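You operate a simulated robot arm through the tools that you are given. There is no shell and no other tool. Be economical: measure what you need, move in short steps, check, and stop when the job is done.

You are at the controls of a simulated robot arm. One attempt, no reset.

## Task
Move the pale green card from the canals drawer to the tides drawer.
Fine: draw each drawer's rod out before the card moves; seat it in the gap; end with both rods home and both drawers shut.

Only the result counts: the job must be done as asked and must still hold three seconds after the hand-in. Knocking over, shifting, dropping, spilling or breaking anything else fails it.

## Robot
A 6-joint arm with a two-finger parallel gripper, fixed in place. Base frame: the origin is at the foot of the arm, x ahead of it, y to its left, z up. Readings come in mm, degrees, newtons and seconds.
With the tool pointing down near the work surface it reaches from about 260 to 680 mm from the base axis. Its first joint turns from -166.0 to 166.0 degrees. Payload 4.1 kg.
The tool frame sits at the grasp point between the pads (the TCP): z along the fingers, y along the line on which they close. The tips reach 23 mm beyond it. Largest opening 94 mm; finger width 38, thickness 10; the body of the gripper, 54 by 96 mm, starts 39 mm behind the TCP.
Orientation is that of the tool frame in the base frame, as a unit quaternion [x, y, z, w]. With the fingers straight down and closing along the base's y, the tool's x points along the base's -x, its y along +y and its z along -z.

## Interface
- The arm moves only by the tool step_arm. Its argument "deltas" is a list of rows, each a list of 7 numbers: the turn, a rotation vector about the tool's x, y, z in degrees, then the shift along the tool's x, y, z in mm, then the gripper command, from -1 (shut) to 1 (fully open), values between in proportion. In form: [[rx, ry, rz, tx, ty, tz, gripper], ...]. A call has 1 to 10 rows; each row is the pose to reach, as a shift and turn from the pose commanded when the call began, along the tool's axes at that moment. Rows are played at 5 a second. More than 50 mm and 8.6 degrees between two rows, or a gripper value outside its range, and nothing of the call is played. Where a pose cannot be reached the arm comes as near as it can. A force on the tool above 40 N (or 10 N above the force at the start of the call, whichever is more), or a blocked arm, ends the call early, and 0.2 s more pass. The fingers move at their own pace (about 45 mm/s each) and stop on an object; they squeeze with about 24 N. The grip force told is the motor's: it shows also when the fingers shut on nothing. Time passes only in rows, and 0.2 s behind the last, so rows that repeat a pose let the fingers close. It gives the time, the measured TCP pose, the force on the tool (base axes), the opening and the grip force at its end, in the units of the frame above (readings bear some noise).
- Cameras (640 x 400 px; columns grow to the right, rows downward): "scene" is fixed at [396.8, 503.9, 1266]; the picture's right is [-0.96, 0.27, 0.00], its down [0.06, 0.22, -0.97] and it looks along [-0.26, -0.94, -0.23] (base axes); focal length 355 px, centre (320, 200). "wrist" rides on the gripper at [86, 16, -74] in the tool frame; the picture's right is [-0.18, 0.98, 0.00], its down [-0.58, -0.11, -0.81] and it looks along [-0.79, -0.15, 0.59] (tool axes); focal length 243 px, centre (320, 200). There is no depth. A picture from a camera that has moved, and an enlarged one, comes with that camera's place and axes in the base frame and with its lens. The place of the scene camera against the robot may be out by one fixed shift of up to 25 mm in any direction.
- camera(camera): a new picture of that camera. The clock stands still meanwhile.
- move_column(by): slides the trunk up (or, below 0, down) by that many mm; the arm rides with it, the base frame stays. It gives what a move gives, with no picture.
- close_up(camera, box): a new picture of the part [left, top, right, bottom] of that camera's present view, enlarged. The clock stands still meanwhile.
- sign_off(): hands the job in; it is judged then, once.

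Go step by step. Nothing tells you positions but the pictures and the camera data: compare them with the known pose of the tool, close in by small moves and look again before you grip or let go. The budget is 120 turns and 76 pictures, counting those below and the enlarged ones. Unless the task says otherwise, let go and move clear before handing in, and close with one line.

The tools are called after "Emit:" as name(argument=value, ...) on one line, values as JSON. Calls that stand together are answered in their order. step_arm: Moves the arm, as the interface text tells. Its arguments: {"type":"object","properties":{"deltas":{"type":"array"}},"required":["deltas"]} The other tools are called the same way: move_column (by) slides the trunk up or down; camera (camera) takes a picture; close_up (camera, box) takes an enlarged picture of a part of a camera's view; sign_off () hands the job in.

At the start:

```text
time: 0.0
position: [91.5, -358.8, 1238.3]
orientation: [0.0, 1.0, 0.0, 0.0]
ft_force: [-0.4, -0.7, -0.6]
width: 94.1
grip_force: 0.2
trunk travel left (down, up): [-500.0, 90.0]
```

scene: 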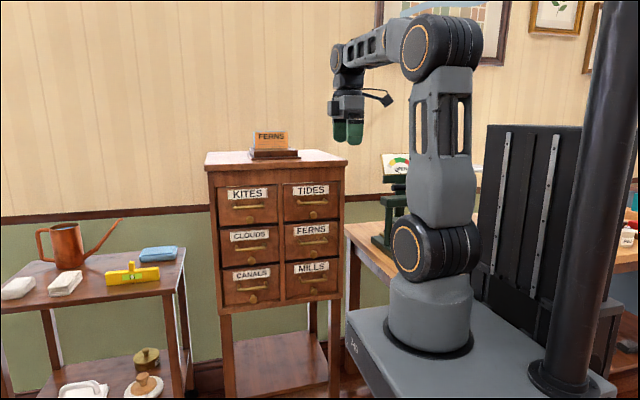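
wrist: 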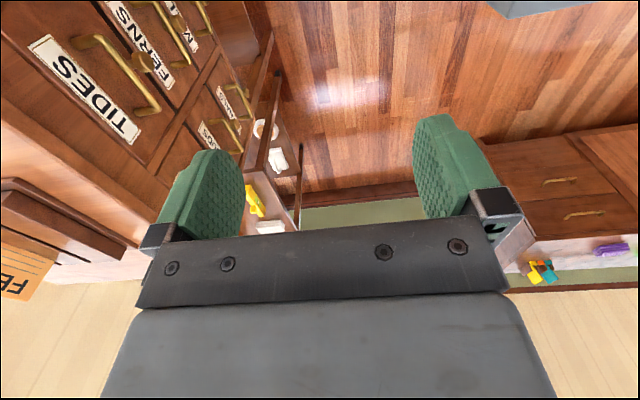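

I see a card cabinet with six drawers; canals is bottom left and tides is top right (scene view). I'll look closer at the drawer fronts first.

Emit:
close_up(camera="scene", box=[190, 120, 360, 320])

Emit:
close_up(camera="wrist", box=[0, 0, 320, 200])

```text
2.00 times, centred on (275, 220) of scene
camera zoom: at [396.8, 503.9, 1266.0], right [-0.96, 0.27, 0.0], down [0.06, 0.22, -0.97], along [-0.26, -0.94, -0.23], focal length 711 px, centre (410, 160)
```

zoom: 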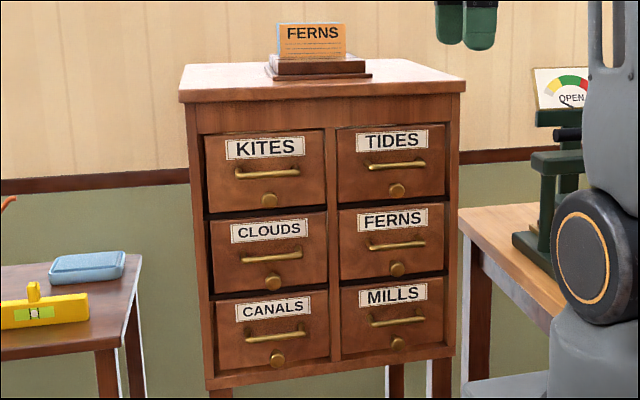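

```text
2.00 times, centred on (160, 100) of wrist
camera zoom: at [4.9, -341.2, 1311.2], right [0.18, 0.98, 0.0], down [0.58, -0.11, 0.81], along [0.79, -0.15, -0.59], focal length 485 px, centre (640, 400)
```

zoom: 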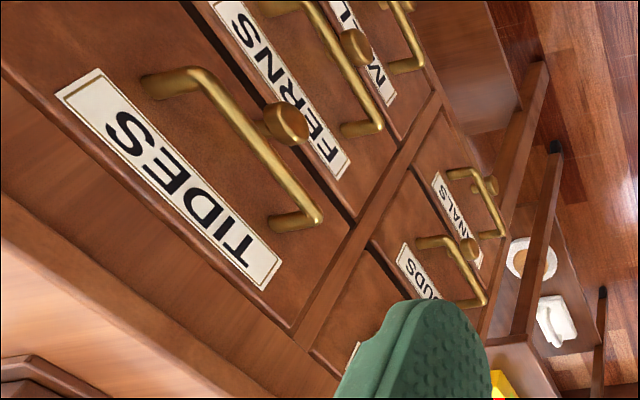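

Handles with a rod knob beneath each. I'll tilt the tool towards the cabinet (fingers turned to point at −y) while staying well in front of it, to see it properly.

Emit:
step_arm(deltas=[[8, 0, 0, 0, -8, 0, 0], [16, 0, 0, 0, -16, 0, 0], [24, 0, 0, 0, -24, 0, 0], [32, 0, 0, 0, -32, 0, 0], [40, 0, 0, 0, -40, 0, 0], [48, 0, 0, 0, -48, 0, 0], [56, 0, 0, 0, -56, 0, 0], [64, 0, 0, 0, -64, 0, 0], [72, 0, 0, 0, -72, 0, 0], [80, 0, 0, 0, -80, 0, 0]])

Emit:
camera(camera="wrist")

```text
time: 2.2
position: [79.2, -433.4, 1235.0]
orientation: [0.026, 0.801, -0.598, -0.02]
ft_force: [0.0, -0.2, 0.2]
width: 46.8
grip_force: 0.0
out of reach, approached as far as the arm can: row 9, 10
trunk travel left (down, up): [-500.0, 90.0]
```

```text
71 pictures are left
camera wrist: at [-1.5, -350.7, 1239.9], right [0.2, 0.27, -0.94], down [0.63, 0.7, 0.33], along [0.75, -0.66, -0.03], focal length 243 px, centre (320, 200)
```

wrist: 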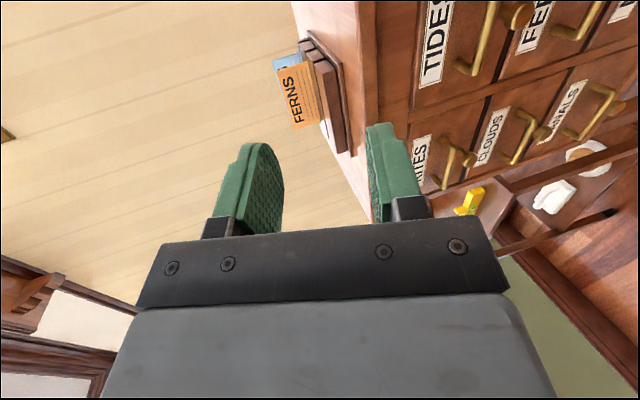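

The near pose ran out of reach a little; I'll go forward and down while completing the tilt to horizontal.

Emit:
step_arm(deltas=[[4, 0, 0, -3, 26, 28, 0], [8, 0, 0, -6, 52, 57, 0], [12, 0, 0, -10, 79, 86, 0], [16.4, 0, 0, -10, 79, 86, 0]])

Emit:
camera(camera="wrist")

Emit:
camera(camera="scene")

```text
time: 3.2
position: [97.8, -489.3, 1138.6]
orientation: [0.016, 0.707, -0.707, -0.03]
ft_force: [-0.3, -0.8, 0.8]
width: 46.9
grip_force: 0.2
out of reach, approached as far as the arm can: row 3, 4
trunk travel left (down, up): [-500.0, 90.0]
```

```text
70 pictures are left
camera wrist: at [16.0, -410.9, 1122.0], right [0.16, -0.01, -0.99], down [0.63, 0.77, 0.1], along [0.76, -0.64, 0.13], focal length 243 px, centre (320, 200)
```

wrist: 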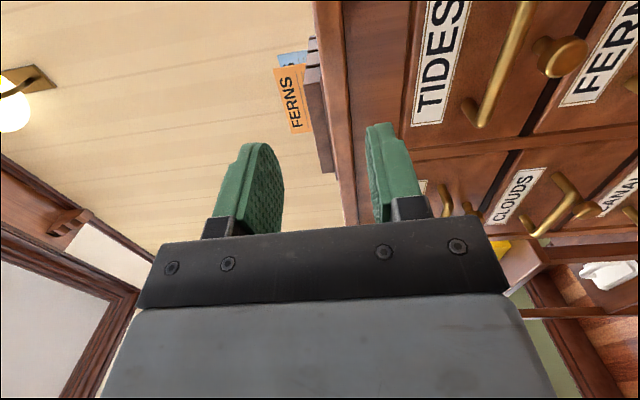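

```text
69 pictures are left
```

scene: 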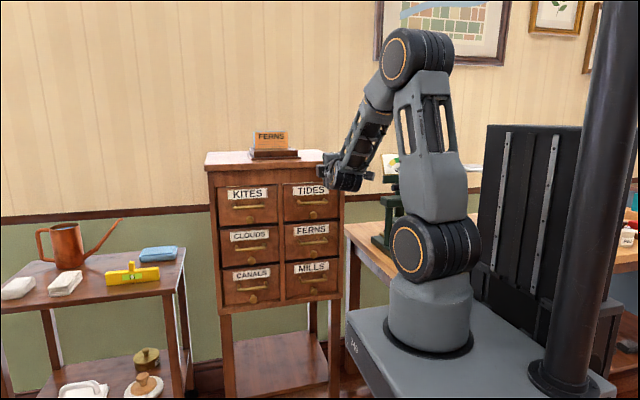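

Folding limit near the shoulder is likely. I'll raise the arm relative to its base and lower the trunk, so the shoulder sits well beneath the tool.

Emit:
step_arm(deltas=[[0, 0, 0, 0, -45, 0, 0], [0, 0, 0, 0, -90, 0, 0], [0, 0, 0, 0, -135, 0, 0], [0, 0, 0, 0, -180, 0, 0], [0, 0, 0, 0, -210, 0, 0]])

Emit:
move_column(by=-250)

Emit:
camera(camera="scene")

```text
time: 4.4
position: [104.8, -489.5, 1348.2]
orientation: [-0.012, -0.705, 0.708, 0.027]
ft_force: [-0.4, 0.3, 0.0]
width: 47.2
grip_force: 0.0
trunk travel left (down, up): [-500.0, 90.0]
```

```text
time: 7.0
position: [104.6, -489.4, 1097.4]
orientation: [-0.013, -0.706, 0.707, 0.027]
ft_force: [-0.7, -0.6, -0.1]
width: 46.9
grip_force: 0.0
trunk travel left (down, up): [-250.0, 340.0]
```

```text
68 pictures are left
```

scene: 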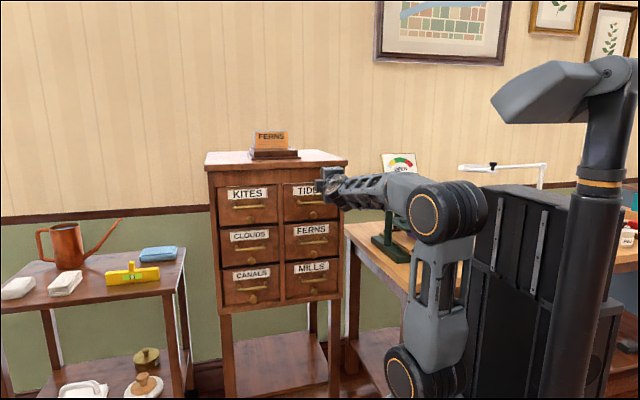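

Works well. Now I'll go across in front of the canals drawer and look.

Emit:
step_arm(deltas=[[0, 0, 0, -45, 0, -10, 0], [0, 0, 0, -90, 0, -20, 0], [0, 0, 0, -135, 0, -30, 0], [0, 0, 0, -150, 0, -30, 0]])

Emit:
move_column(by=-200)

Emit:
camera(camera="wrist")

Emit:
camera(camera="scene")

```text
time: 8.0
position: [256.5, -467.3, 1093.3]
orientation: [-0.013, -0.706, 0.708, 0.028]
ft_force: [0.4, -0.3, 0.2]
width: 46.7
grip_force: 0.1
trunk travel left (down, up): [-250.0, 340.0]
```

```text
time: 10.2
position: [255.3, -467.2, 894.9]
orientation: [-0.014, -0.706, 0.708, 0.027]
ft_force: [0.5, 0.4, 0.3]
width: 47.1
grip_force: 0.1
trunk travel left (down, up): [-50.0, 540.0]
```

```text
67 pictures are left
camera wrist: at [173.6, -388.1, 878.9], right [0.16, -0.01, -0.99], down [0.63, 0.77, 0.09], along [0.76, -0.64, 0.13], focal length 243 px, centre (320, 200)
```

wrist: 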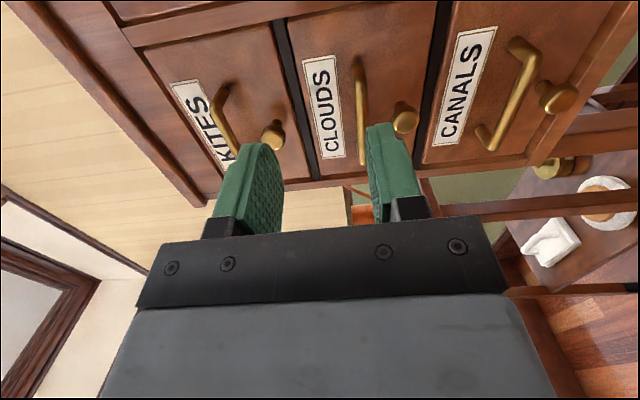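

```text
66 pictures are left
```

scene: 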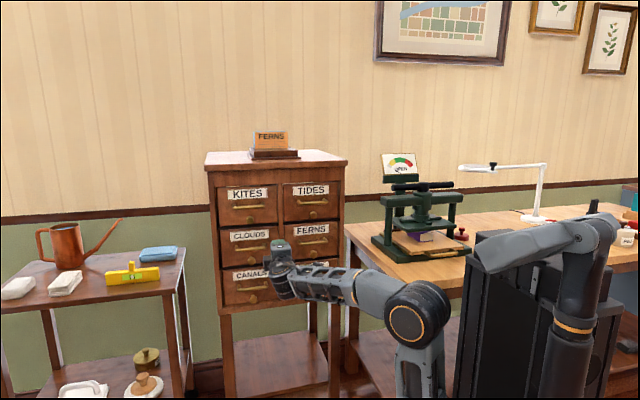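

Canals handle estimated at about (328, −628, 717), with its knob just below. I'll square up the tool and close in to look.

Emit:
move_column(by=-50)

Emit:
step_arm(deltas=[[0, -1, 0, -25, 40, 15, 0], [0, -2, 0, -50, 80, 30, 0], [0, -3.3, 0, -79, 124, 50, 0]])

Emit:
camera(camera="wrist")

Emit:
close_up(camera="scene", box=[190, 220, 350, 320])

```text
time: 11.1
position: [255.7, -469.0, 845.9]
orientation: [-0.013, -0.706, 0.708, 0.027]
ft_force: [0.1, -0.6, -0.4]
width: 46.9
grip_force: 0.0
trunk travel left (down, up): [0.0, 590.0]
```

```text
refused: row 3 steps farther than a row can; nothing moved
```

```text
65 pictures are left
camera wrist: at [173.6, -388.1, 828.9], right [0.16, -0.01, -0.99], down [0.63, 0.77, 0.09], along [0.76, -0.64, 0.13], focal length 243 px, centre (320, 200)
```

wrist: 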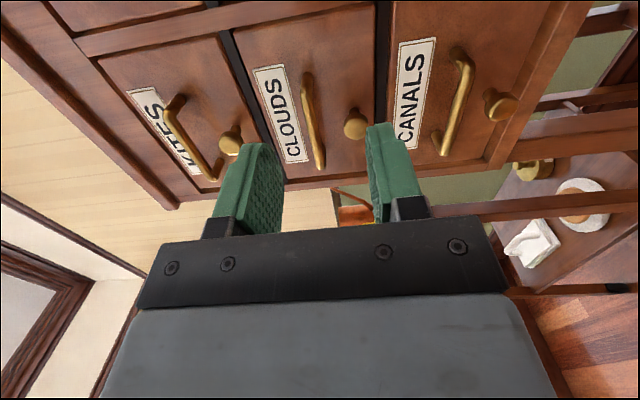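

```text
4.00 times, centred on (270, 270) of scene
camera zoom: at [396.8, 503.9, 1266.0], right [-0.96, 0.27, 0.0], down [0.06, 0.22, -0.97], along [-0.26, -0.94, -0.23], focal length 1421 px, centre (520, -80)
```

zoom: 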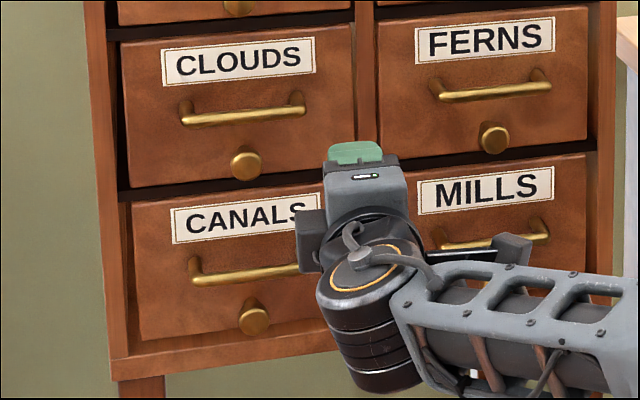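

Stereo gives the canals handle at x 279–373, y≈−622, z≈720, and the knob at about (335, −631, 665). Moving to a standoff in front of the handle with a narrow opening.

Emit:
step_arm(deltas=[[0, -1.5, 0, -19, 31, 10, -0.2], [0, -3, 0, -38, 62, 25, -0.2], [0, -4.5, 0, -58, 93, 45, -0.2], [0, -5.5, 0, -77, 124, 65, -0.2], [0, -5.5, 0, -77, 124, 86, -0.2]])

Emit:
camera(camera="wrist")

```text
time: 12.3
position: [324.0, -558.7, 720.9]
orientation: [0.021, -0.706, 0.708, -0.007]
ft_force: [-0.7, 0.1, -0.4]
width: 37.6
grip_force: 0.0
trunk travel left (down, up): [0.0, 590.0]
```

```text
63 pictures are left
camera wrist: at [234.0, -487.5, 704.5], right [0.16, 0.0, -0.99], down [0.55, 0.83, 0.1], along [0.82, -0.56, 0.13], focal length 243 px, centre (320, 200)
```

wrist: 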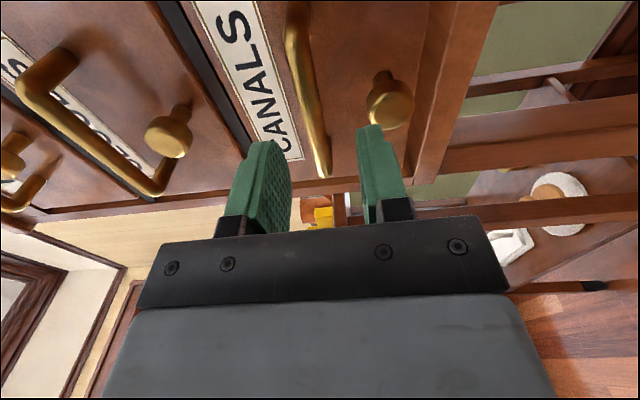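

Alignment is nearly right; shift up 4 mm, then advance 60 mm onto the bar.

Emit:
step_arm(deltas=[[0, 0, 0, 0, -4, 15, -0.2], [0, 0, 0, 0, -4, 30, -0.2], [0, 0, 0, 0, -4, 45, -0.2], [0, 0, 0, 0, -4, 58, -0.2]])

Emit:
camera(camera="wrist")

```text
time: 13.1
position: [328.2, -600.4, 723.7]
orientation: [0.02, -0.707, 0.707, -0.006]
ft_force: [-7.3, 19.3, 1.4]
width: 37.6
grip_force: 0.1
trunk travel left (down, up): [0.0, 590.0]
stopped in row 4: the force on the tool passed its limit (the readings are from after the stop); the commanded pose is now the measured one
```

```text
62 pictures are left
camera wrist: at [238.6, -530.5, 707.7], right [0.16, 0.01, -0.99], down [0.55, 0.83, 0.1], along [0.82, -0.56, 0.13], focal length 243 px, centre (320, 200)
```

wrist: 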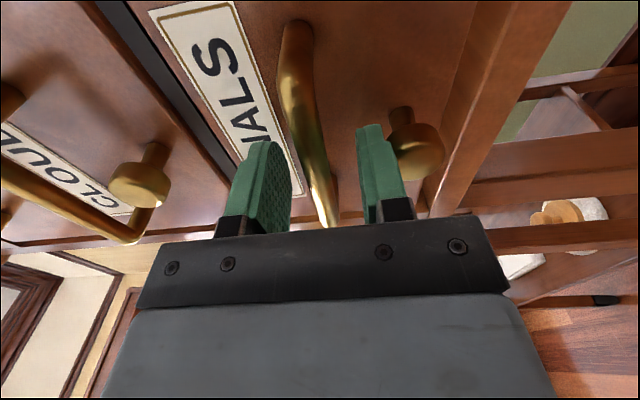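

The bar lies right at the grasp point (y≈−602), so I'll back off 2 mm and close on it.

Emit:
step_arm(deltas=[[0, 0, 0, 0, 0, -2, -0.2], [0, 0, 0, 0, 0, -2, -1], [0, 0, 0, 0, 0, -2, -1], [0, 0, 0, 0, 0, -2, -1]])

Emit:
camera(camera="wrist")

```text
time: 14.1
position: [327.4, -599.8, 724.9]
orientation: [0.019, -0.707, 0.707, -0.007]
ft_force: [1.8, -3.3, 7.3]
width: 12.0
grip_force: 45.1
trunk travel left (down, up): [0.0, 590.0]
```

```text
61 pictures are left
camera wrist: at [238.5, -529.2, 707.6], right [0.17, 0.01, -0.99], down [0.55, 0.83, 0.1], along [0.82, -0.56, 0.14], focal length 243 px, centre (320, 200)
```

wrist: 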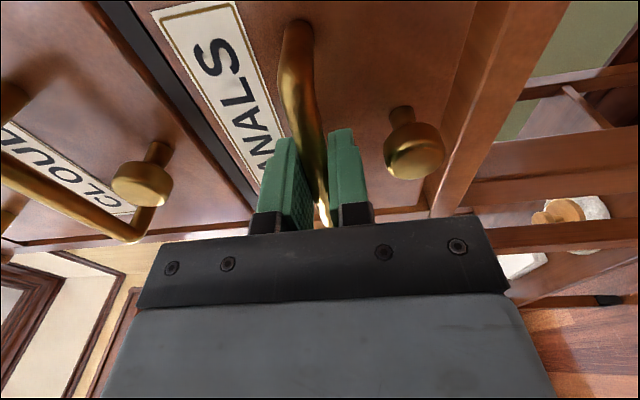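

Gripped. Pull the drawer out gently.

Emit:
step_arm(deltas=[[0, 0, 0, 0, -1, -12, -1], [0, 0, 0, 0, -1, -24, -1], [0, 0, 0, 0, -1, -36, -1], [0, 0, 0, 0, -1, -48, -1]])

Emit:
camera(camera="wrist")

```text
time: 15.1
position: [327.3, -551.7, 724.5]
orientation: [-0.022, 0.707, -0.707, 0.007]
ft_force: [18.8, 0.8, 12.6]
width: 12.3
grip_force: 45.1
trunk travel left (down, up): [0.0, 590.0]
```

```text
60 pictures are left
camera wrist: at [238.0, -480.1, 708.1], right [0.16, 0.01, -0.99], down [0.55, 0.83, 0.1], along [0.82, -0.56, 0.13], focal length 243 px, centre (320, 200)
```

wrist: 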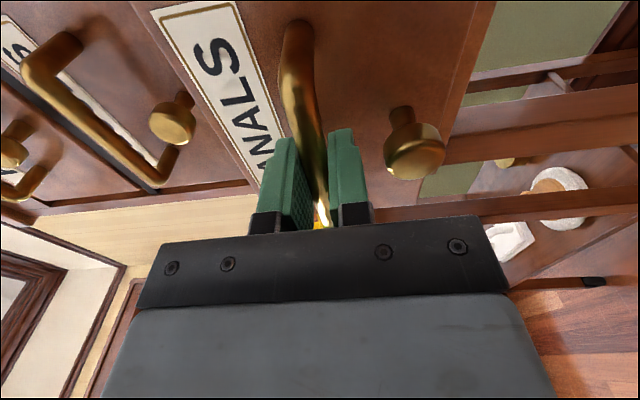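

Drawer slides; its axis is nearly straight +y. Correcting side load and pulling on.

Emit:
step_arm(deltas=[[0, 0, 0, -2.5, 1, -15, -1], [0, 0, 0, -3.2, 1, -30, -1], [0, 0, 0, -3.9, 1, -45, -1], [0, 0, 0, -4.6, 1, -60, -1]])

Emit:
close_up(camera="scene", box=[190, 210, 350, 310])

```text
time: 16.1
position: [327.7, -494.7, 724.0]
orientation: [0.017, -0.705, 0.709, -0.007]
ft_force: [-4.4, 0.7, 18.1]
width: 12.2
grip_force: 45.1
trunk travel left (down, up): [0.0, 590.0]
```

```text
4.00 times, centred on (270, 260) of scene
camera zoom: at [396.8, 503.9, 1266.0], right [-0.96, 0.27, 0.0], down [0.06, 0.22, -0.97], along [-0.26, -0.94, -0.23], focal length 1421 px, centre (520, -40)
```

zoom: 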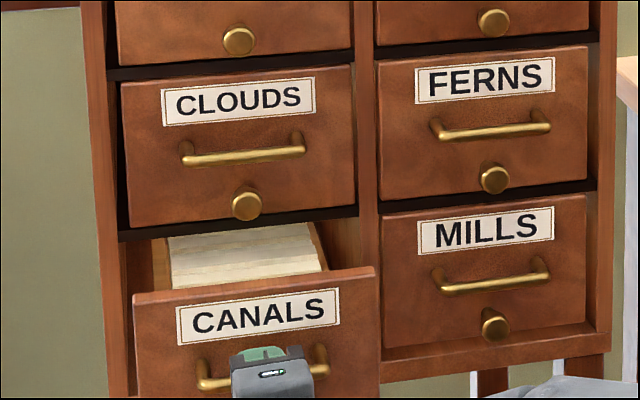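

Cards are showing. Pull further.

Emit:
step_arm(deltas=[[0, 0, 0, 0, -2, -15, -1], [0, 0, 0, -0.5, -2, -30, -1], [0, 0, 0, -1, -2, -45, -1], [0, 0, 0, -1.5, -2, -60, -1], [0, 0, 0, -2, -2, -75, -1], [0, 0, 0, -2.6, -2, -90, -1]])

Emit:
close_up(camera="scene", box=[190, 210, 350, 310])

```text
time: 17.5
position: [327.1, -402.3, 724.1]
orientation: [-0.021, 0.708, -0.706, 0.006]
ft_force: [-5.1, 2.1, 5.1]
width: 12.2
grip_force: 45.2
trunk travel left (down, up): [0.0, 590.0]
```

```text
4.00 times, centred on (270, 260) of scene
camera zoom: at [396.8, 503.9, 1266.0], right [-0.96, 0.27, 0.0], down [0.06, 0.22, -0.97], along [-0.26, -0.94, -0.23], focal length 1421 px, centre (520, -40)
```

zoom: 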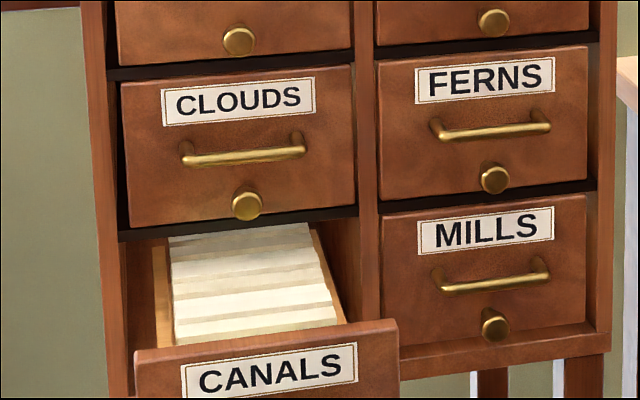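

No green card yet; pull on a bit more.

Emit:
step_arm(deltas=[[0, 0, 0, 0, 0, -15, -1], [0, 0, 0, -0.5, 0, -30, -1], [0, 0, 0, -1, 0, -45, -1], [0, 0, 0, -1.5, 0, -60, -1]])

Emit:
close_up(camera="scene", box=[190, 230, 350, 330])

```text
time: 18.2
position: [326.0, -378.7, 723.7]
orientation: [-0.017, 0.708, -0.706, 0.008]
ft_force: [6.5, -30.7, -4.0]
width: 12.3
grip_force: 44.9
trunk travel left (down, up): [0.0, 590.0]
stopped in row 3: the force on the tool passed its limit (the readings are from after the stop); the commanded pose is now the measured one
```

```text
4.00 times, centred on (270, 280) of scene
camera zoom: at [396.8, 503.9, 1266.0], right [-0.96, 0.27, 0.0], down [0.06, 0.22, -0.97], along [-0.26, -0.94, -0.23], focal length 1421 px, centre (520, -120)
```

zoom: 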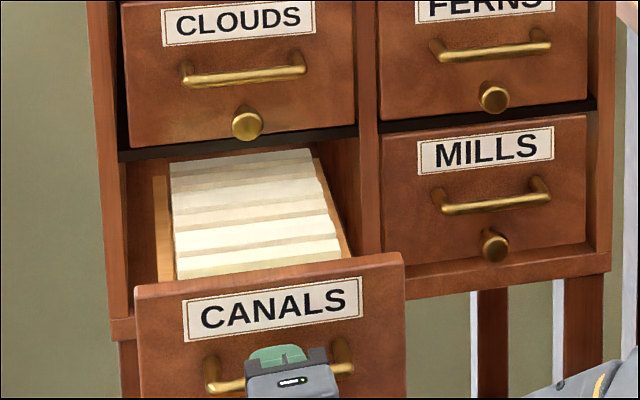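

End stop reached at 222 mm. Release, back off, and go up for a top view.

Emit:
step_arm(deltas=[[0, 0, 0, 0, 0, 1, -0.2], [0, 0, 0, 0, 0, 1, -0.2], [0, 0, 0, 0, 0, 1, -0.2], [0, 0, 0, 0, 0, -15, -0.2], [0, 0, 0, 0, 0, -35, -0.2], [0, 0, 0, 0, 0, -55, -0.2]])

Emit:
camera(camera="wrist")

```text
time: 19.6
position: [324.4, -320.6, 724.2]
orientation: [-0.021, 0.707, -0.707, 0.006]
ft_force: [-0.5, 0.0, 0.2]
width: 37.9
grip_force: 0.2
trunk travel left (down, up): [0.0, 590.0]
```

```text
56 pictures are left
camera wrist: at [235.9, -248.9, 707.8], right [0.17, 0.01, -0.99], down [0.55, 0.83, 0.1], along [0.82, -0.56, 0.13], focal length 243 px, centre (320, 200)
```

wrist: 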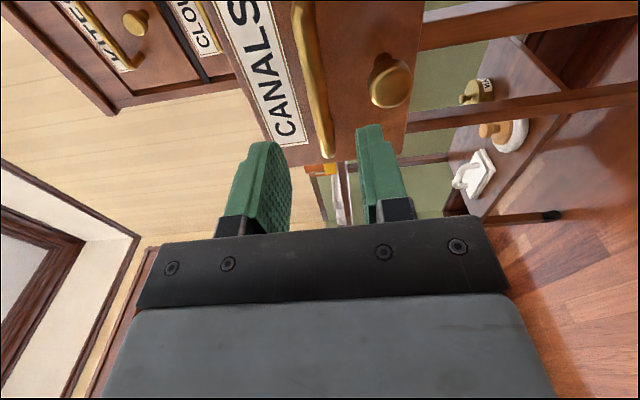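

The knob is ~43 mm below the bar. I'll roll the gripper 90° so the fingers close sideways (camera on top), which keeps clear of the handle.

Emit:
step_arm(deltas=[[0, 0, -8, 0, 0, -5, -0.1], [0, 0, -16, 0, 0, -10, 0], [0, 0, -24, 0, 0, -10, 0], [0, 0, -32, 0, 0, -10, 0], [0, 0, -40, 0, 0, -10, 0], [0, 0, -48, 0, 0, -10, 0], [0, 0, -56, 0, 0, -10, 0], [0, 0, -64, 0, 0, -10, 0], [0, 0, -72, 0, 0, -10, 0], [0, 0, -80, 0, 0, -10, 0]])

Emit:
step_arm(deltas=[[0, 0, -8, 0, 0, 0, 0], [0, 0, -10, 0, 0, 0, 0]])

Emit:
camera(camera="wrist")

```text
time: 21.8
position: [323.6, -312.0, 724.9]
orientation: [0.47, -0.528, 0.546, 0.45]
ft_force: [0.9, -0.3, -0.6]
width: 46.5
grip_force: 0.0
trunk travel left (down, up): [0.0, 590.0]
```

```text
time: 22.4
position: [324.1, -311.4, 724.8]
orientation: [0.514, -0.486, 0.504, 0.496]
ft_force: [-0.2, 1.1, -0.3]
width: 47.3
grip_force: 0.0
trunk travel left (down, up): [0.0, 590.0]
```

```text
55 pictures are left
camera wrist: at [307.6, -237.5, 810.7], right [-0.99, -0.04, -0.16], down [0.07, 0.81, -0.58], along [0.15, -0.59, -0.8], focal length 243 px, centre (320, 200)
```

wrist: 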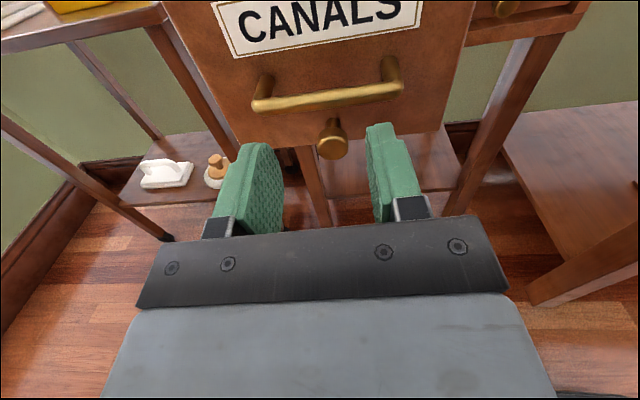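

Clear view: knob at about (323, −384, 685). Lower to its height, square up, and advance part way.

Emit:
step_arm(deltas=[[-1, 0, 0, -20, 1, 5, 0], [-2.1, 0, 0, -41, 2, 10, 0], [-2.1, 0, 0, -41, 3, 30, 0], [-2.1, 0, 0, -41, 3, 40, 0]])

Emit:
camera(camera="wrist")

```text
time: 23.4
position: [322.6, -352.4, 686.2]
orientation: [0.504, -0.495, 0.495, 0.506]
ft_force: [0.4, -0.2, 0.2]
width: 47.0
grip_force: 0.1
trunk travel left (down, up): [0.0, 590.0]
```

```text
54 pictures are left
camera wrist: at [308.4, -278.0, 770.4], right [-0.99, 0.0, -0.17], down [0.1, 0.81, -0.58], along [0.13, -0.59, -0.79], focal length 243 px, centre (320, 200)
```

wrist: 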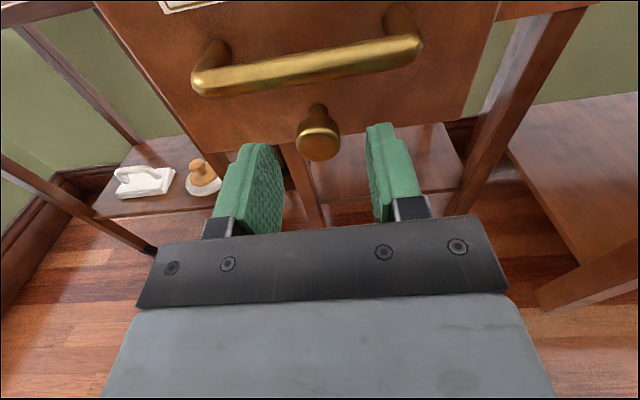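

Well centred; advance 32 mm and close on the knob.

Emit:
step_arm(deltas=[[0, 0, 0, 0, 0, 16, 0], [0, 0, 0, 0, 0, 32, 0], [0, 0, 0, 0, 0, 32, -1], [0, 0, 0, 0, 0, 32, -1], [0, 0, 0, 0, 0, 32, -1]])

Emit:
camera(camera="wrist")

```text
time: 24.6
position: [326.1, -383.8, 685.6]
orientation: [0.506, -0.494, 0.496, 0.504]
ft_force: [19.2, 0.7, 1.8]
width: 25.2
grip_force: 44.8
trunk travel left (down, up): [0.0, 590.0]
```

```text
53 pictures are left
camera wrist: at [310.1, -309.1, 770.2], right [-0.99, 0.0, -0.16], down [0.09, 0.81, -0.58], along [0.14, -0.59, -0.79], focal length 243 px, centre (320, 200)
```

wrist: 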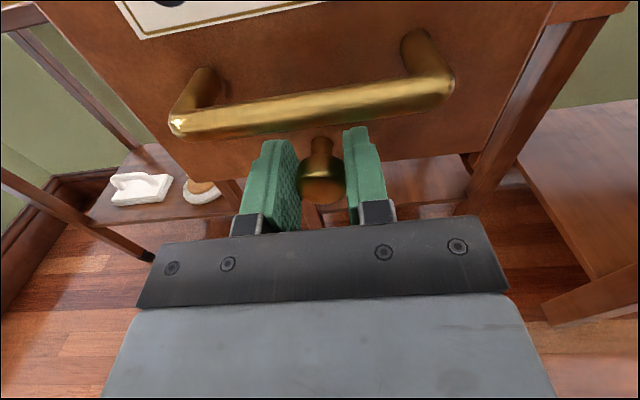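

Knob gripped (25 mm). Relieve the side load (+3 mm x) and draw the rod out.

Emit:
step_arm(deltas=[[0, 0, 0, 0, -3, -10, -1], [0, 0, 0, 0, -3, -20, -1], [0, 0, 0, 0, -3, -30, -1], [0, 0, 0, 0, -3, -40, -1], [0, 0, 0, 0, -3, -50, -1], [0, 0, 0, 0, -3, -60, -1]])

Emit:
camera(camera="wrist")

```text
time: 26.0
position: [325.5, -325.5, 684.4]
orientation: [0.504, -0.495, 0.495, 0.506]
ft_force: [4.8, -8.3, 6.8]
width: 25.4
grip_force: 44.5
trunk travel left (down, up): [0.0, 590.0]
```

```text
52 pictures are left
camera wrist: at [310.7, -249.5, 770.0], right [-0.99, 0.0, -0.17], down [0.1, 0.81, -0.58], along [0.13, -0.59, -0.79], focal length 243 px, centre (320, 200)
```

wrist: 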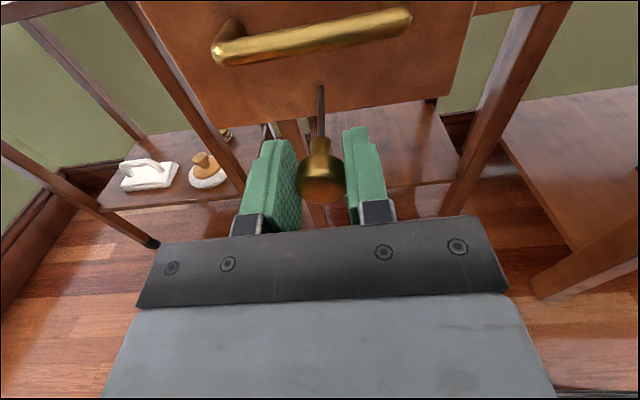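

Rod is coming out. Keep drawing to its stop.

Emit:
step_arm(deltas=[[0, 0, 0, 0, 0, -12, -1], [0, 0, 0, 0, 0, -24, -1], [0, 0, 0, 0, 0, -36, -1], [0, 0, 0, 0, 0, -48, -1], [0, 0, 0, 0, 0, -60, -1], [0, 0, 0, 0, 0, -72, -1], [0, 0, 0, 0, 0, -84, -1], [0, 0, 0, 0, 0, -96, -1], [0, 0, 0, 0, 0, -108, -1], [0, 0, 0, 0, 0, -120, -1]])

Emit:
camera(camera="wrist")

```text
time: 28.2
position: [324.7, -203.2, 686.1]
orientation: [0.505, -0.495, 0.496, 0.505]
ft_force: [0.0, -0.2, 0.1]
width: 0.0
grip_force: 42.8
trunk travel left (down, up): [0.0, 590.0]
```

```text
51 pictures are left
camera wrist: at [310.1, -128.3, 770.7], right [-0.99, 0.0, -0.17], down [0.1, 0.81, -0.58], along [0.13, -0.59, -0.79], focal length 243 px, centre (320, 200)
```

wrist: 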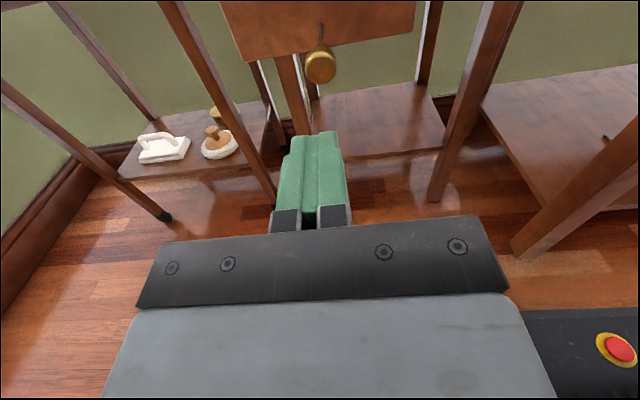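

The fingers slid off the knob, so the rod likely hit its stop around 65 mm out. Let me check in the scene.

Emit:
close_up(camera="scene", box=[180, 230, 380, 355])

```text
3.20 times, centred on (280, 292) of scene
camera zoom: at [396.8, 503.9, 1266.0], right [-0.96, 0.27, 0.0], down [0.06, 0.22, -0.97], along [-0.26, -0.94, -0.23], focal length 1137 px, centre (448, -96)
```

zoom: 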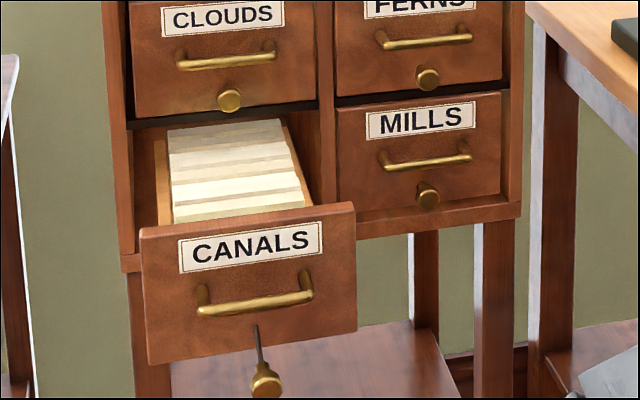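

I'll regrip the knob and test whether it's at its end stop.

Emit:
step_arm(deltas=[[0, 0, 0, 0, -1, 0, 0], [0, 0, 0, 0, -1, 0, 0], [0, 0, 0, 0, -1, 40, 0], [0, 0, 0, 0, -1, 80, 0], [0, 0, 0, 0, -1, 117, 0], [0, 0, 0, 0, -1, 117, -1], [0, 0, 0, 0, -1, 117, -1], [0, 0, 0, 0, -1, 117, -1]])

Emit:
step_arm(deltas=[[0, 0, 0, 0, 0, -4, -1], [0, 0, 0, 0, 0, -8, -1], [0, 0, 0, 0, 0, -12, -1]])

Emit:
camera(camera="wrist")

```text
time: 30.0
position: [326.4, -320.0, 684.9]
orientation: [0.504, -0.495, 0.496, 0.505]
ft_force: [-1.5, -0.8, 0.7]
width: 25.4
grip_force: 44.9
trunk travel left (down, up): [0.0, 590.0]
```

```text
time: 30.8
position: [324.4, -309.2, 685.5]
orientation: [0.505, -0.495, 0.495, 0.505]
ft_force: [-6.0, -9.8, -0.8]
width: 24.3
grip_force: 45.2
trunk travel left (down, up): [0.0, 590.0]
```

```text
49 pictures are left
camera wrist: at [310.4, -233.3, 769.9], right [-0.99, 0.0, -0.17], down [0.1, 0.81, -0.58], along [0.13, -0.59, -0.8], focal length 243 px, centre (320, 200)
```

wrist: 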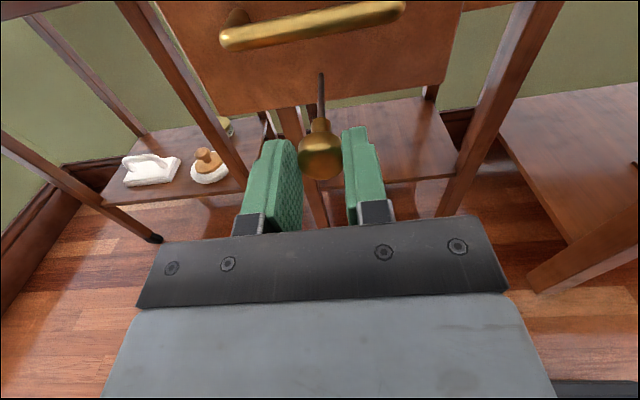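

The knob slid in the grip without moving. I'll take a deeper grip and pull once more to confirm the stop.

Emit:
step_arm(deltas=[[0, 0, 0, 0, 0, 0, -0.3], [0, 0, 0, 0, 0, 8, -0.3], [0, 0, 0, 0, 0, 16, -0.3], [0, 0, 0, 0, 0, 16, -1], [0, 0, 0, 0, 0, 16, -1], [0, 0, 0, 0, 0, 16, -1]])

Emit:
step_arm(deltas=[[0, 0, 0, 0, 0, -2, -1], [0, 0, 0, 0, 0, -4, -1]])

Emit:
step_arm(deltas=[[0, 0, 0, 0, 0, -2, -1], [0, 0, 0, 0, 0, -4, -1]])

Emit:
camera(camera="wrist")

```text
time: 32.2
position: [325.8, -326.6, 685.1]
orientation: [0.504, -0.495, 0.495, 0.505]
ft_force: [-8.0, -1.1, -1.1]
width: 25.3
grip_force: 45.1
trunk travel left (down, up): [0.0, 590.0]
```

```text
time: 32.8
position: [324.4, -321.6, 684.6]
orientation: [0.504, -0.497, 0.496, 0.504]
ft_force: [-10.6, -28.5, -1.0]
width: 25.7
grip_force: 44.9
trunk travel left (down, up): [0.0, 590.0]
```

```text
time: 33.4
position: [324.8, -317.9, 685.8]
orientation: [0.505, -0.496, 0.495, 0.504]
ft_force: [-19.1, -28.5, -0.6]
width: 25.4
grip_force: 44.9
trunk travel left (down, up): [0.0, 590.0]
```

```text
48 pictures are left
camera wrist: at [310.6, -243.1, 769.9], right [-0.99, 0.0, -0.17], down [0.1, 0.81, -0.58], along [0.13, -0.59, -0.8], focal length 243 px, centre (320, 200)
```

wrist: 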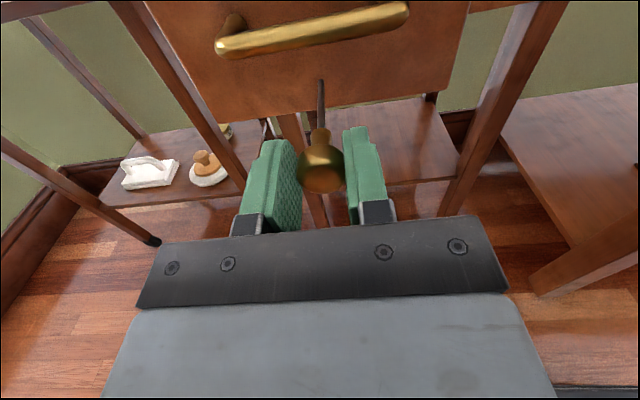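

28 N with no motion: the canals rod is fully drawn (≈66 mm). Release, back off, and rise for a top view of the canals drawer.

Emit:
step_arm(deltas=[[0, 0, 0, 0, 0, 3, 0], [0, 0, 0, 0, 0, 3, 0], [0, 0, 0, 0, 0, -30, 0], [0, 0, 0, 0, 0, -70, 0], [0, 0, 0, 45, 0, -70, 0], [0, 0, 0, 90, 0, -60, 0], [0, 0, 0, 135, 0, -50, 0], [0, 0, 0, 180, 0, -40, 0]])

Emit:
camera(camera="wrist")

```text
time: 35.2
position: [329.5, -278.6, 863.9]
orientation: [0.504, -0.495, 0.494, 0.506]
ft_force: [-0.9, 0.6, 0.0]
width: 46.8
grip_force: 0.1
trunk travel left (down, up): [0.0, 590.0]
```

```text
47 pictures are left
camera wrist: at [315.3, -203.9, 949.6], right [-0.99, 0.0, -0.16], down [0.1, 0.81, -0.58], along [0.13, -0.59, -0.8], focal length 243 px, centre (320, 200)
```

wrist: 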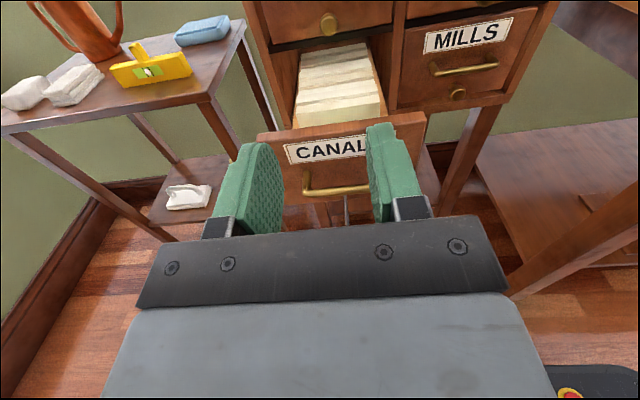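

Emit:
close_up(camera="wrist", box=[260, 30, 420, 130])

```text
4.00 times, centred on (340, 80) of wrist
camera zoom: at [315.3, -203.9, 949.6], right [-0.99, 0.0, -0.16], down [0.1, 0.81, -0.58], along [0.13, -0.59, -0.8], focal length 970 px, centre (240, 680)
```

zoom: 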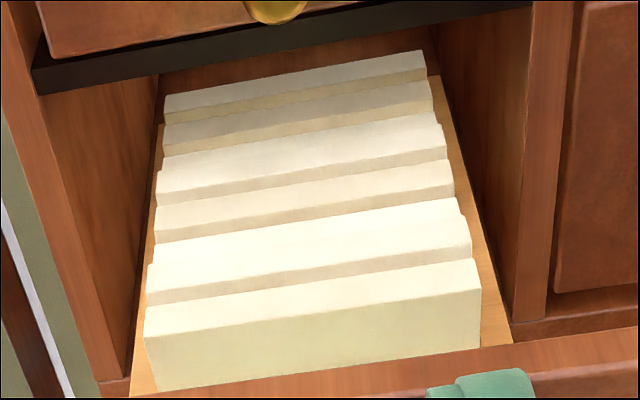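

Packs of cream cards; need a steeper view. Tilt the tool downward over the drawer.

Emit:
step_arm(deltas=[[0, -8, 0, 10, 0, 15, 0], [0, -16, 0, 20, 0, 30, 0], [0, -24, 0, 30, 0, 45, 0], [0, -32, 0, 40, 0, 60, 0], [0, -40, 0, 50, 0, 75, 0]])

Emit:
camera(camera="wrist")

```text
time: 36.4
position: [329.6, -353.9, 915.0]
orientation: [0.645, -0.637, 0.293, 0.304]
ft_force: [-0.7, 0.3, 0.3]
width: 47.1
grip_force: 0.1
trunk travel left (down, up): [0.0, 590.0]
```

```text
45 pictures are left
camera wrist: at [315.3, -351.3, 1028.4], right [-0.99, 0.12, -0.12], down [0.11, 0.99, 0.07], along [0.13, 0.06, -0.99], focal length 243 px, centre (320, 200)
```

wrist: 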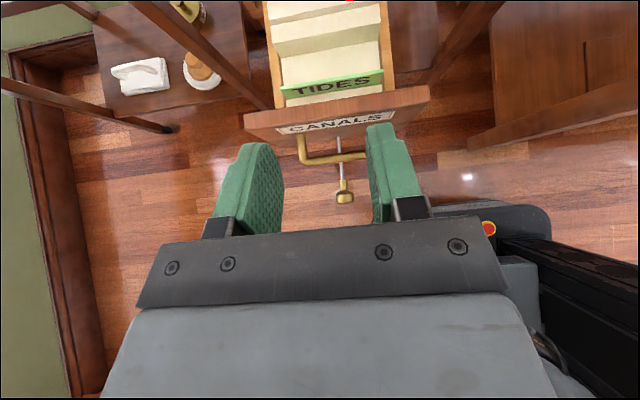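

The pale green card, marked TIDES, stands right behind the drawer front. Zoom in.

Emit:
close_up(camera="wrist", box=[250, 0, 442, 120])

```text
3.33 times, centred on (346, 60) of wrist
camera zoom: at [315.3, -351.3, 1028.4], right [-0.99, 0.12, -0.12], down [0.11, 0.99, 0.07], along [0.13, 0.06, -0.99], focal length 809 px, centre (233, 667)
```

zoom: 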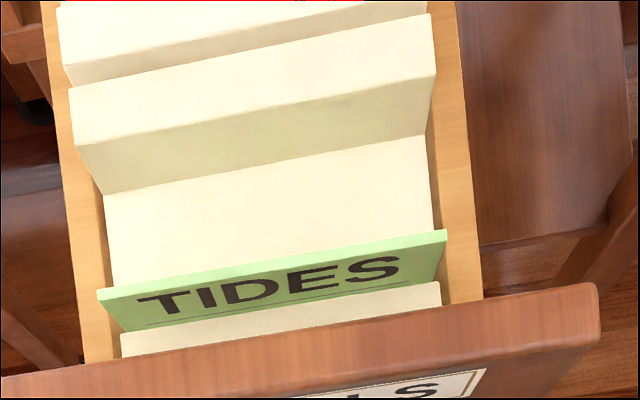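

The green card is located (~y −480, top ≈ z 716, between low packs). Before moving it, I'll open the tides drawer (handle ≈ (119, −602, 1006)). Level the tool and rise, then traverse and roll.

Emit:
step_arm(deltas=[[0, 8, 0, 14, 0, -12, -0.2], [0, 16, 0, 28, 0, -24, -0.2], [0, 24, 0, 42, 0, -36, -0.2], [0, 32, 0, 56, 0, -48, -0.2], [0, 40, 0, 70, 2, -59, -0.2]])

Emit:
step_arm(deltas=[[0, 0, 8, 0, 21, 5, -0.2], [0, 0, 16, 0, 42, 10, -0.2], [0, 0, 24, 0, 63, 15, -0.2], [0, 0, 32, 0, 84, 20, -0.2], [0, 0, 40, 0, 105, 25, -0.2], [0, 0, 48, 0, 126, 30, -0.2], [0, 0, 56, 0, 147, 35, -0.2], [0, 0, 64, 0, 168, 40, -0.2], [0, 0, 72, 0, 189, 45, -0.2], [0, 0, 80, 0, 210, 50, -0.2]])

```text
time: 37.6
position: [331.5, -352.1, 1005.7]
orientation: [0.504, -0.494, 0.495, 0.506]
ft_force: [0.0, -0.5, 0.4]
width: 37.6
grip_force: 0.0
trunk travel left (down, up): [0.0, 590.0]
```

```text
time: 39.8
position: [121.7, -400.9, 1009.7]
orientation: [0.067, -0.703, 0.705, 0.066]
ft_force: [0.0, 0.2, -0.5]
width: 37.8
grip_force: 0.0
trunk travel left (down, up): [0.0, 590.0]
```

Emit:
step_arm(deltas=[[0, 0, 5, 0, 0, 30, -0.2], [0, 0, 10.5, 0, 0, 70, -0.2], [0, 0, 10.5, 0, 0, 110, -0.2], [0, 0, 10.5, 0, 0, 140, -0.2]])

Emit:
camera(camera="wrist")

```text
time: 40.8
position: [120.1, -540.8, 1008.6]
orientation: [0.004, -0.707, 0.707, 0.004]
ft_force: [-0.6, 0.0, 0.9]
width: 37.3
grip_force: 0.1
trunk travel left (down, up): [0.0, 590.0]
```

```text
43 pictures are left
camera wrist: at [33.9, -466.7, 992.6], right [0.17, 0.0, -0.98], down [0.58, 0.81, 0.1], along [0.79, -0.59, 0.14], focal length 243 px, centre (320, 200)
```

wrist: 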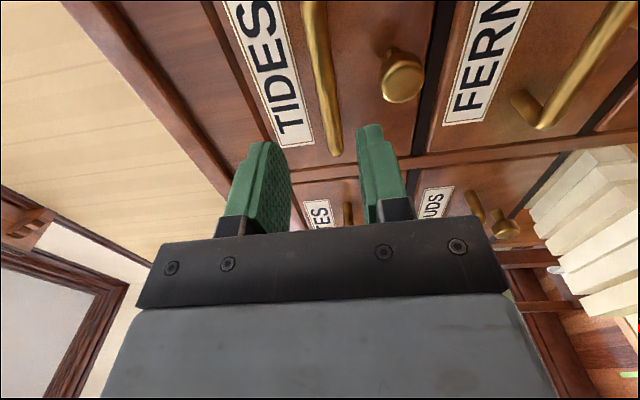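

Handle is ~3 mm lower and ~8 mm toward −x. Advance and grip.

Emit:
step_arm(deltas=[[0, 0, 0, 8, 3, 20, -0.2], [0, 0, 0, 8, 3, 40, -0.2], [0, 0, 0, 8, 3, 56, -0.2], [0, 0, 0, 8, 3, 56, -1], [0, 0, 0, 8, 3, 56, -1], [0, 0, 0, 8, 3, 56, -1]])

Emit:
camera(camera="wrist")

```text
time: 42.2
position: [113.5, -599.5, 1004.6]
orientation: [-0.002, 0.709, -0.705, -0.003]
ft_force: [-0.7, 8.3, -18.0]
width: 11.9
grip_force: 45.2
trunk travel left (down, up): [0.0, 590.0]
```

```text
42 pictures are left
camera wrist: at [27.9, -524.4, 987.3], right [0.18, 0.01, -0.98], down [0.58, 0.81, 0.11], along [0.79, -0.59, 0.14], focal length 243 px, centre (320, 200)
```

wrist: 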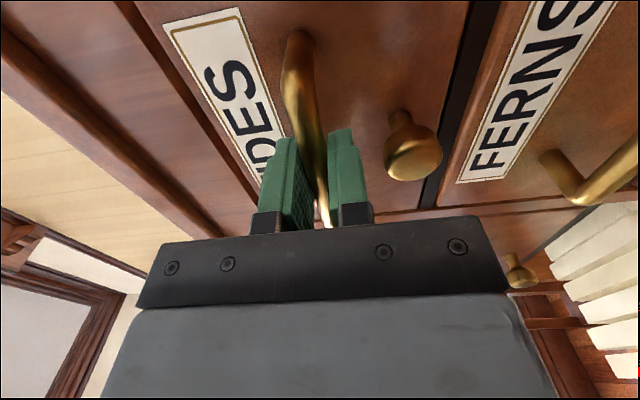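

Gripped. Pull the tides drawer out.

Emit:
step_arm(deltas=[[0, 0, 0, 0, 2, -12, -1], [0, 0, 0, 0, 2, -27, -1], [0, 0, 0, 0, 2, -42, -1], [0, 0, 0, 0, 2, -57, -1], [0, 0, 0, 0, 2, -72, -1], [0, 0, 0, 0, 2, -87, -1], [0, 0, 0, 0, 2, -102, -1], [0, 0, 0, 0, 2, -117, -1], [0, 0, 0, 0, 2, -130, -1]])

Emit:
step_arm(deltas=[[0, 0, 0, 0, 0, -15, -1], [0, 0, 0, 0, 0, -30, -1], [0, 0, 0, 0, 0, -45, -1], [0, 0, 0, 0, 0, -60, -1], [0, 0, 0, 0, 0, -75, -1], [0, 0, 0, 0, 0, -90, -1]])

Emit:
camera(camera="scene")

```text
time: 44.2
position: [114.3, -469.1, 1004.6]
orientation: [-0.005, 0.708, -0.706, -0.003]
ft_force: [9.2, 2.5, -21.2]
width: 12.1
grip_force: 45.2
trunk travel left (down, up): [0.0, 590.0]
```

```text
time: 45.6
position: [114.5, -378.9, 1003.7]
orientation: [0.004, -0.707, 0.707, 0.002]
ft_force: [12.7, -9.3, -15.5]
width: 12.0
grip_force: 45.4
trunk travel left (down, up): [0.0, 590.0]
```

```text
41 pictures are left
```

scene: 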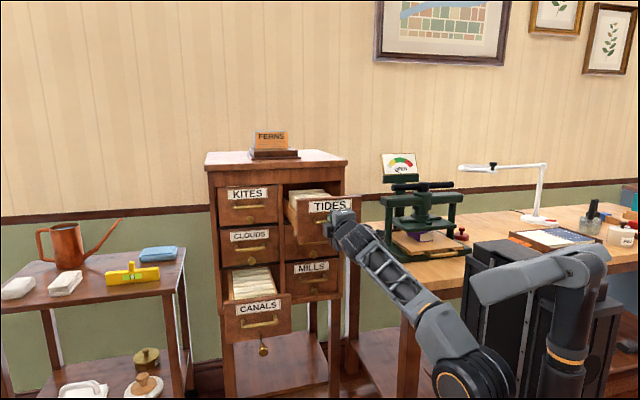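

Tides drawer is fully out. Release, back off, and roll for the knob.

Emit:
step_arm(deltas=[[0, 0, 0, 0, 1, 1, -0.2], [0, 0, 0, 0, 1, 1, -0.2], [0, 0, 0, 0, 1, 1, -0.2], [0, 0, 0, 0, 1, -15, -0.2], [0, 0, 0, 0, 1, -35, -0.2], [0, 0, 0, 0, 1, -60, -0.2]])

Emit:
step_arm(deltas=[[0, 0, -8, 0, 0, 0, 0], [0, 0, -16, 0, 0, 0, 0], [0, 0, -24, 0, 0, 0, 0], [0, 0, -32, 0, 0, 0, 0], [0, 0, -40, 0, 0, 0, 0], [0, 0, -48, 0, 0, 0, 0], [0, 0, -56, 0, 0, 0, 0], [0, 0, -64, 0, 0, 0, 0], [0, 0, -72, 0, 0, 0, 0], [0, 0, -80, 0, 0, 0, 0]])

Emit:
step_arm(deltas=[[0, 0, -5, 0, 0, 0, 0], [0, 0, -10, 0, 0, 0, 0], [0, 0, -10, -30, 0, 0, 0]])

Emit:
camera(camera="wrist")

```text
time: 47.0
position: [91.7, -338.5, 987.7]
orientation: [0.019, 0.721, -0.691, -0.038]
ft_force: [-2.1, 0.4, 2.2]
width: 37.6
grip_force: 0.0
trunk travel left (down, up): [0.0, 590.0]
```

```text
time: 49.2
position: [88.7, -332.5, 994.4]
orientation: [-0.443, 0.562, -0.512, -0.475]
ft_force: [-1.0, -0.3, 0.2]
width: 47.1
grip_force: 0.0
trunk travel left (down, up): [0.0, 590.0]
```

```text
time: 50.0
position: [84.4, -335.7, 964.5]
orientation: [-0.482, 0.53, -0.459, -0.526]
ft_force: [-0.4, 0.4, -0.1]
width: 47.2
grip_force: 0.0
trunk travel left (down, up): [0.0, 590.0]
```

```text
40 pictures are left
camera wrist: at [78.4, -261.3, 1052.3], right [-0.98, 0.12, -0.16], down [0.19, 0.81, -0.56], along [0.07, -0.58, -0.81], focal length 243 px, centre (320, 200)
```

wrist: 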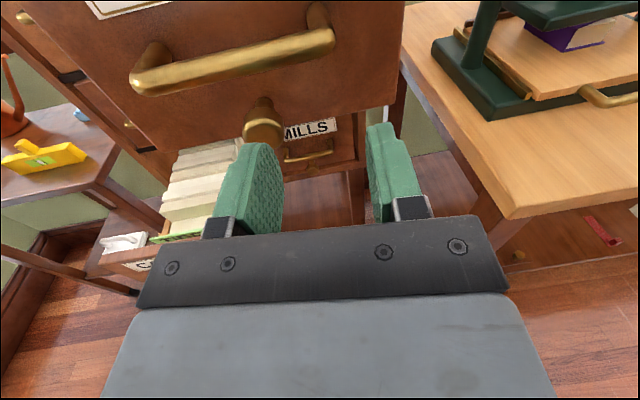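

The wrist is too close to the base axis here, so the pose drifted. I'll yaw the tool ~30° (wrist out to +x), which regains reach, and roll back so the fingers close vertically on the knob's rim.

Emit:
step_arm(deltas=[[-8, 0, 0, 0, -20, -8, -0.2], [-16, 0, 0, 0, -40, -15, -0.2], [-23.4, 0, 0, 0, -58, -22, -0.2], [-23.4, 0, 0, 0, -58, -22, -0.2]])

```text
time: 50.3
position: [42.1, -325.0, 968.4]
orientation: [-0.412, 0.581, -0.395, -0.58]
ft_force: [-0.2, 0.5, 0.2]
width: 37.7
grip_force: 0.0
trunk travel left (down, up): [0.0, 590.0]
stopped in row 1: the arm was blocked; the commanded pose is now the measured one
```

Emit:
camera(camera="scene")

Emit:
camera(camera="wrist")

```text
39 pictures are left
```

scene: 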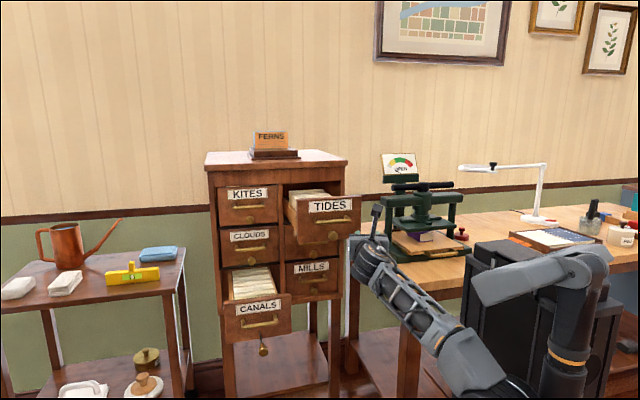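

```text
38 pictures are left
camera wrist: at [53.8, -250.3, 1054.7], right [-0.92, 0.35, -0.16], down [0.38, 0.73, -0.57], along [-0.08, -0.59, -0.8], focal length 243 px, centre (320, 200)
```

wrist: 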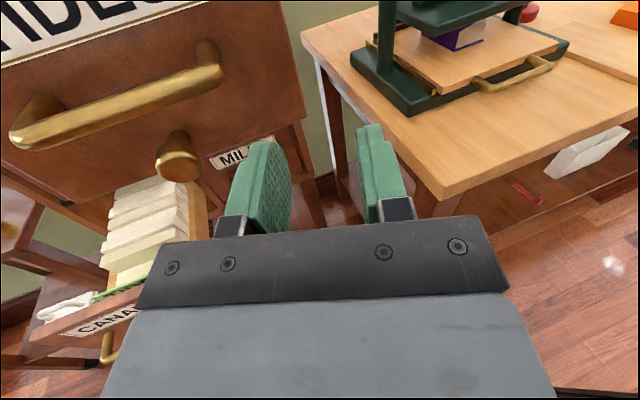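

Near a singular spot. I'll yaw further in small steps in place to bring the wrist outward.

Emit:
step_arm(deltas=[[-3, 0, 0, 0, 0, 0, -0.2], [-6, 0, 0, 0, 0, 0, -0.2], [-9, 0, 0, 0, 0, 0, -0.2], [-12, 0, 0, 0, 0, 0, -0.2], [-15, 0, 0, 0, 0, 0, -0.2], [-18, 0, 0, 0, 0, 0, -0.2], [-21, 0, 0, 0, 0, 0, -0.2], [-24, 0, 0, 0, 0, 0, -0.2]])

```text
time: 52.1
position: [41.9, -326.1, 968.1]
orientation: [0.281, -0.651, 0.264, 0.654]
ft_force: [-0.6, -0.6, -0.4]
width: 37.6
grip_force: 0.0
trunk travel left (down, up): [0.0, 590.0]
```

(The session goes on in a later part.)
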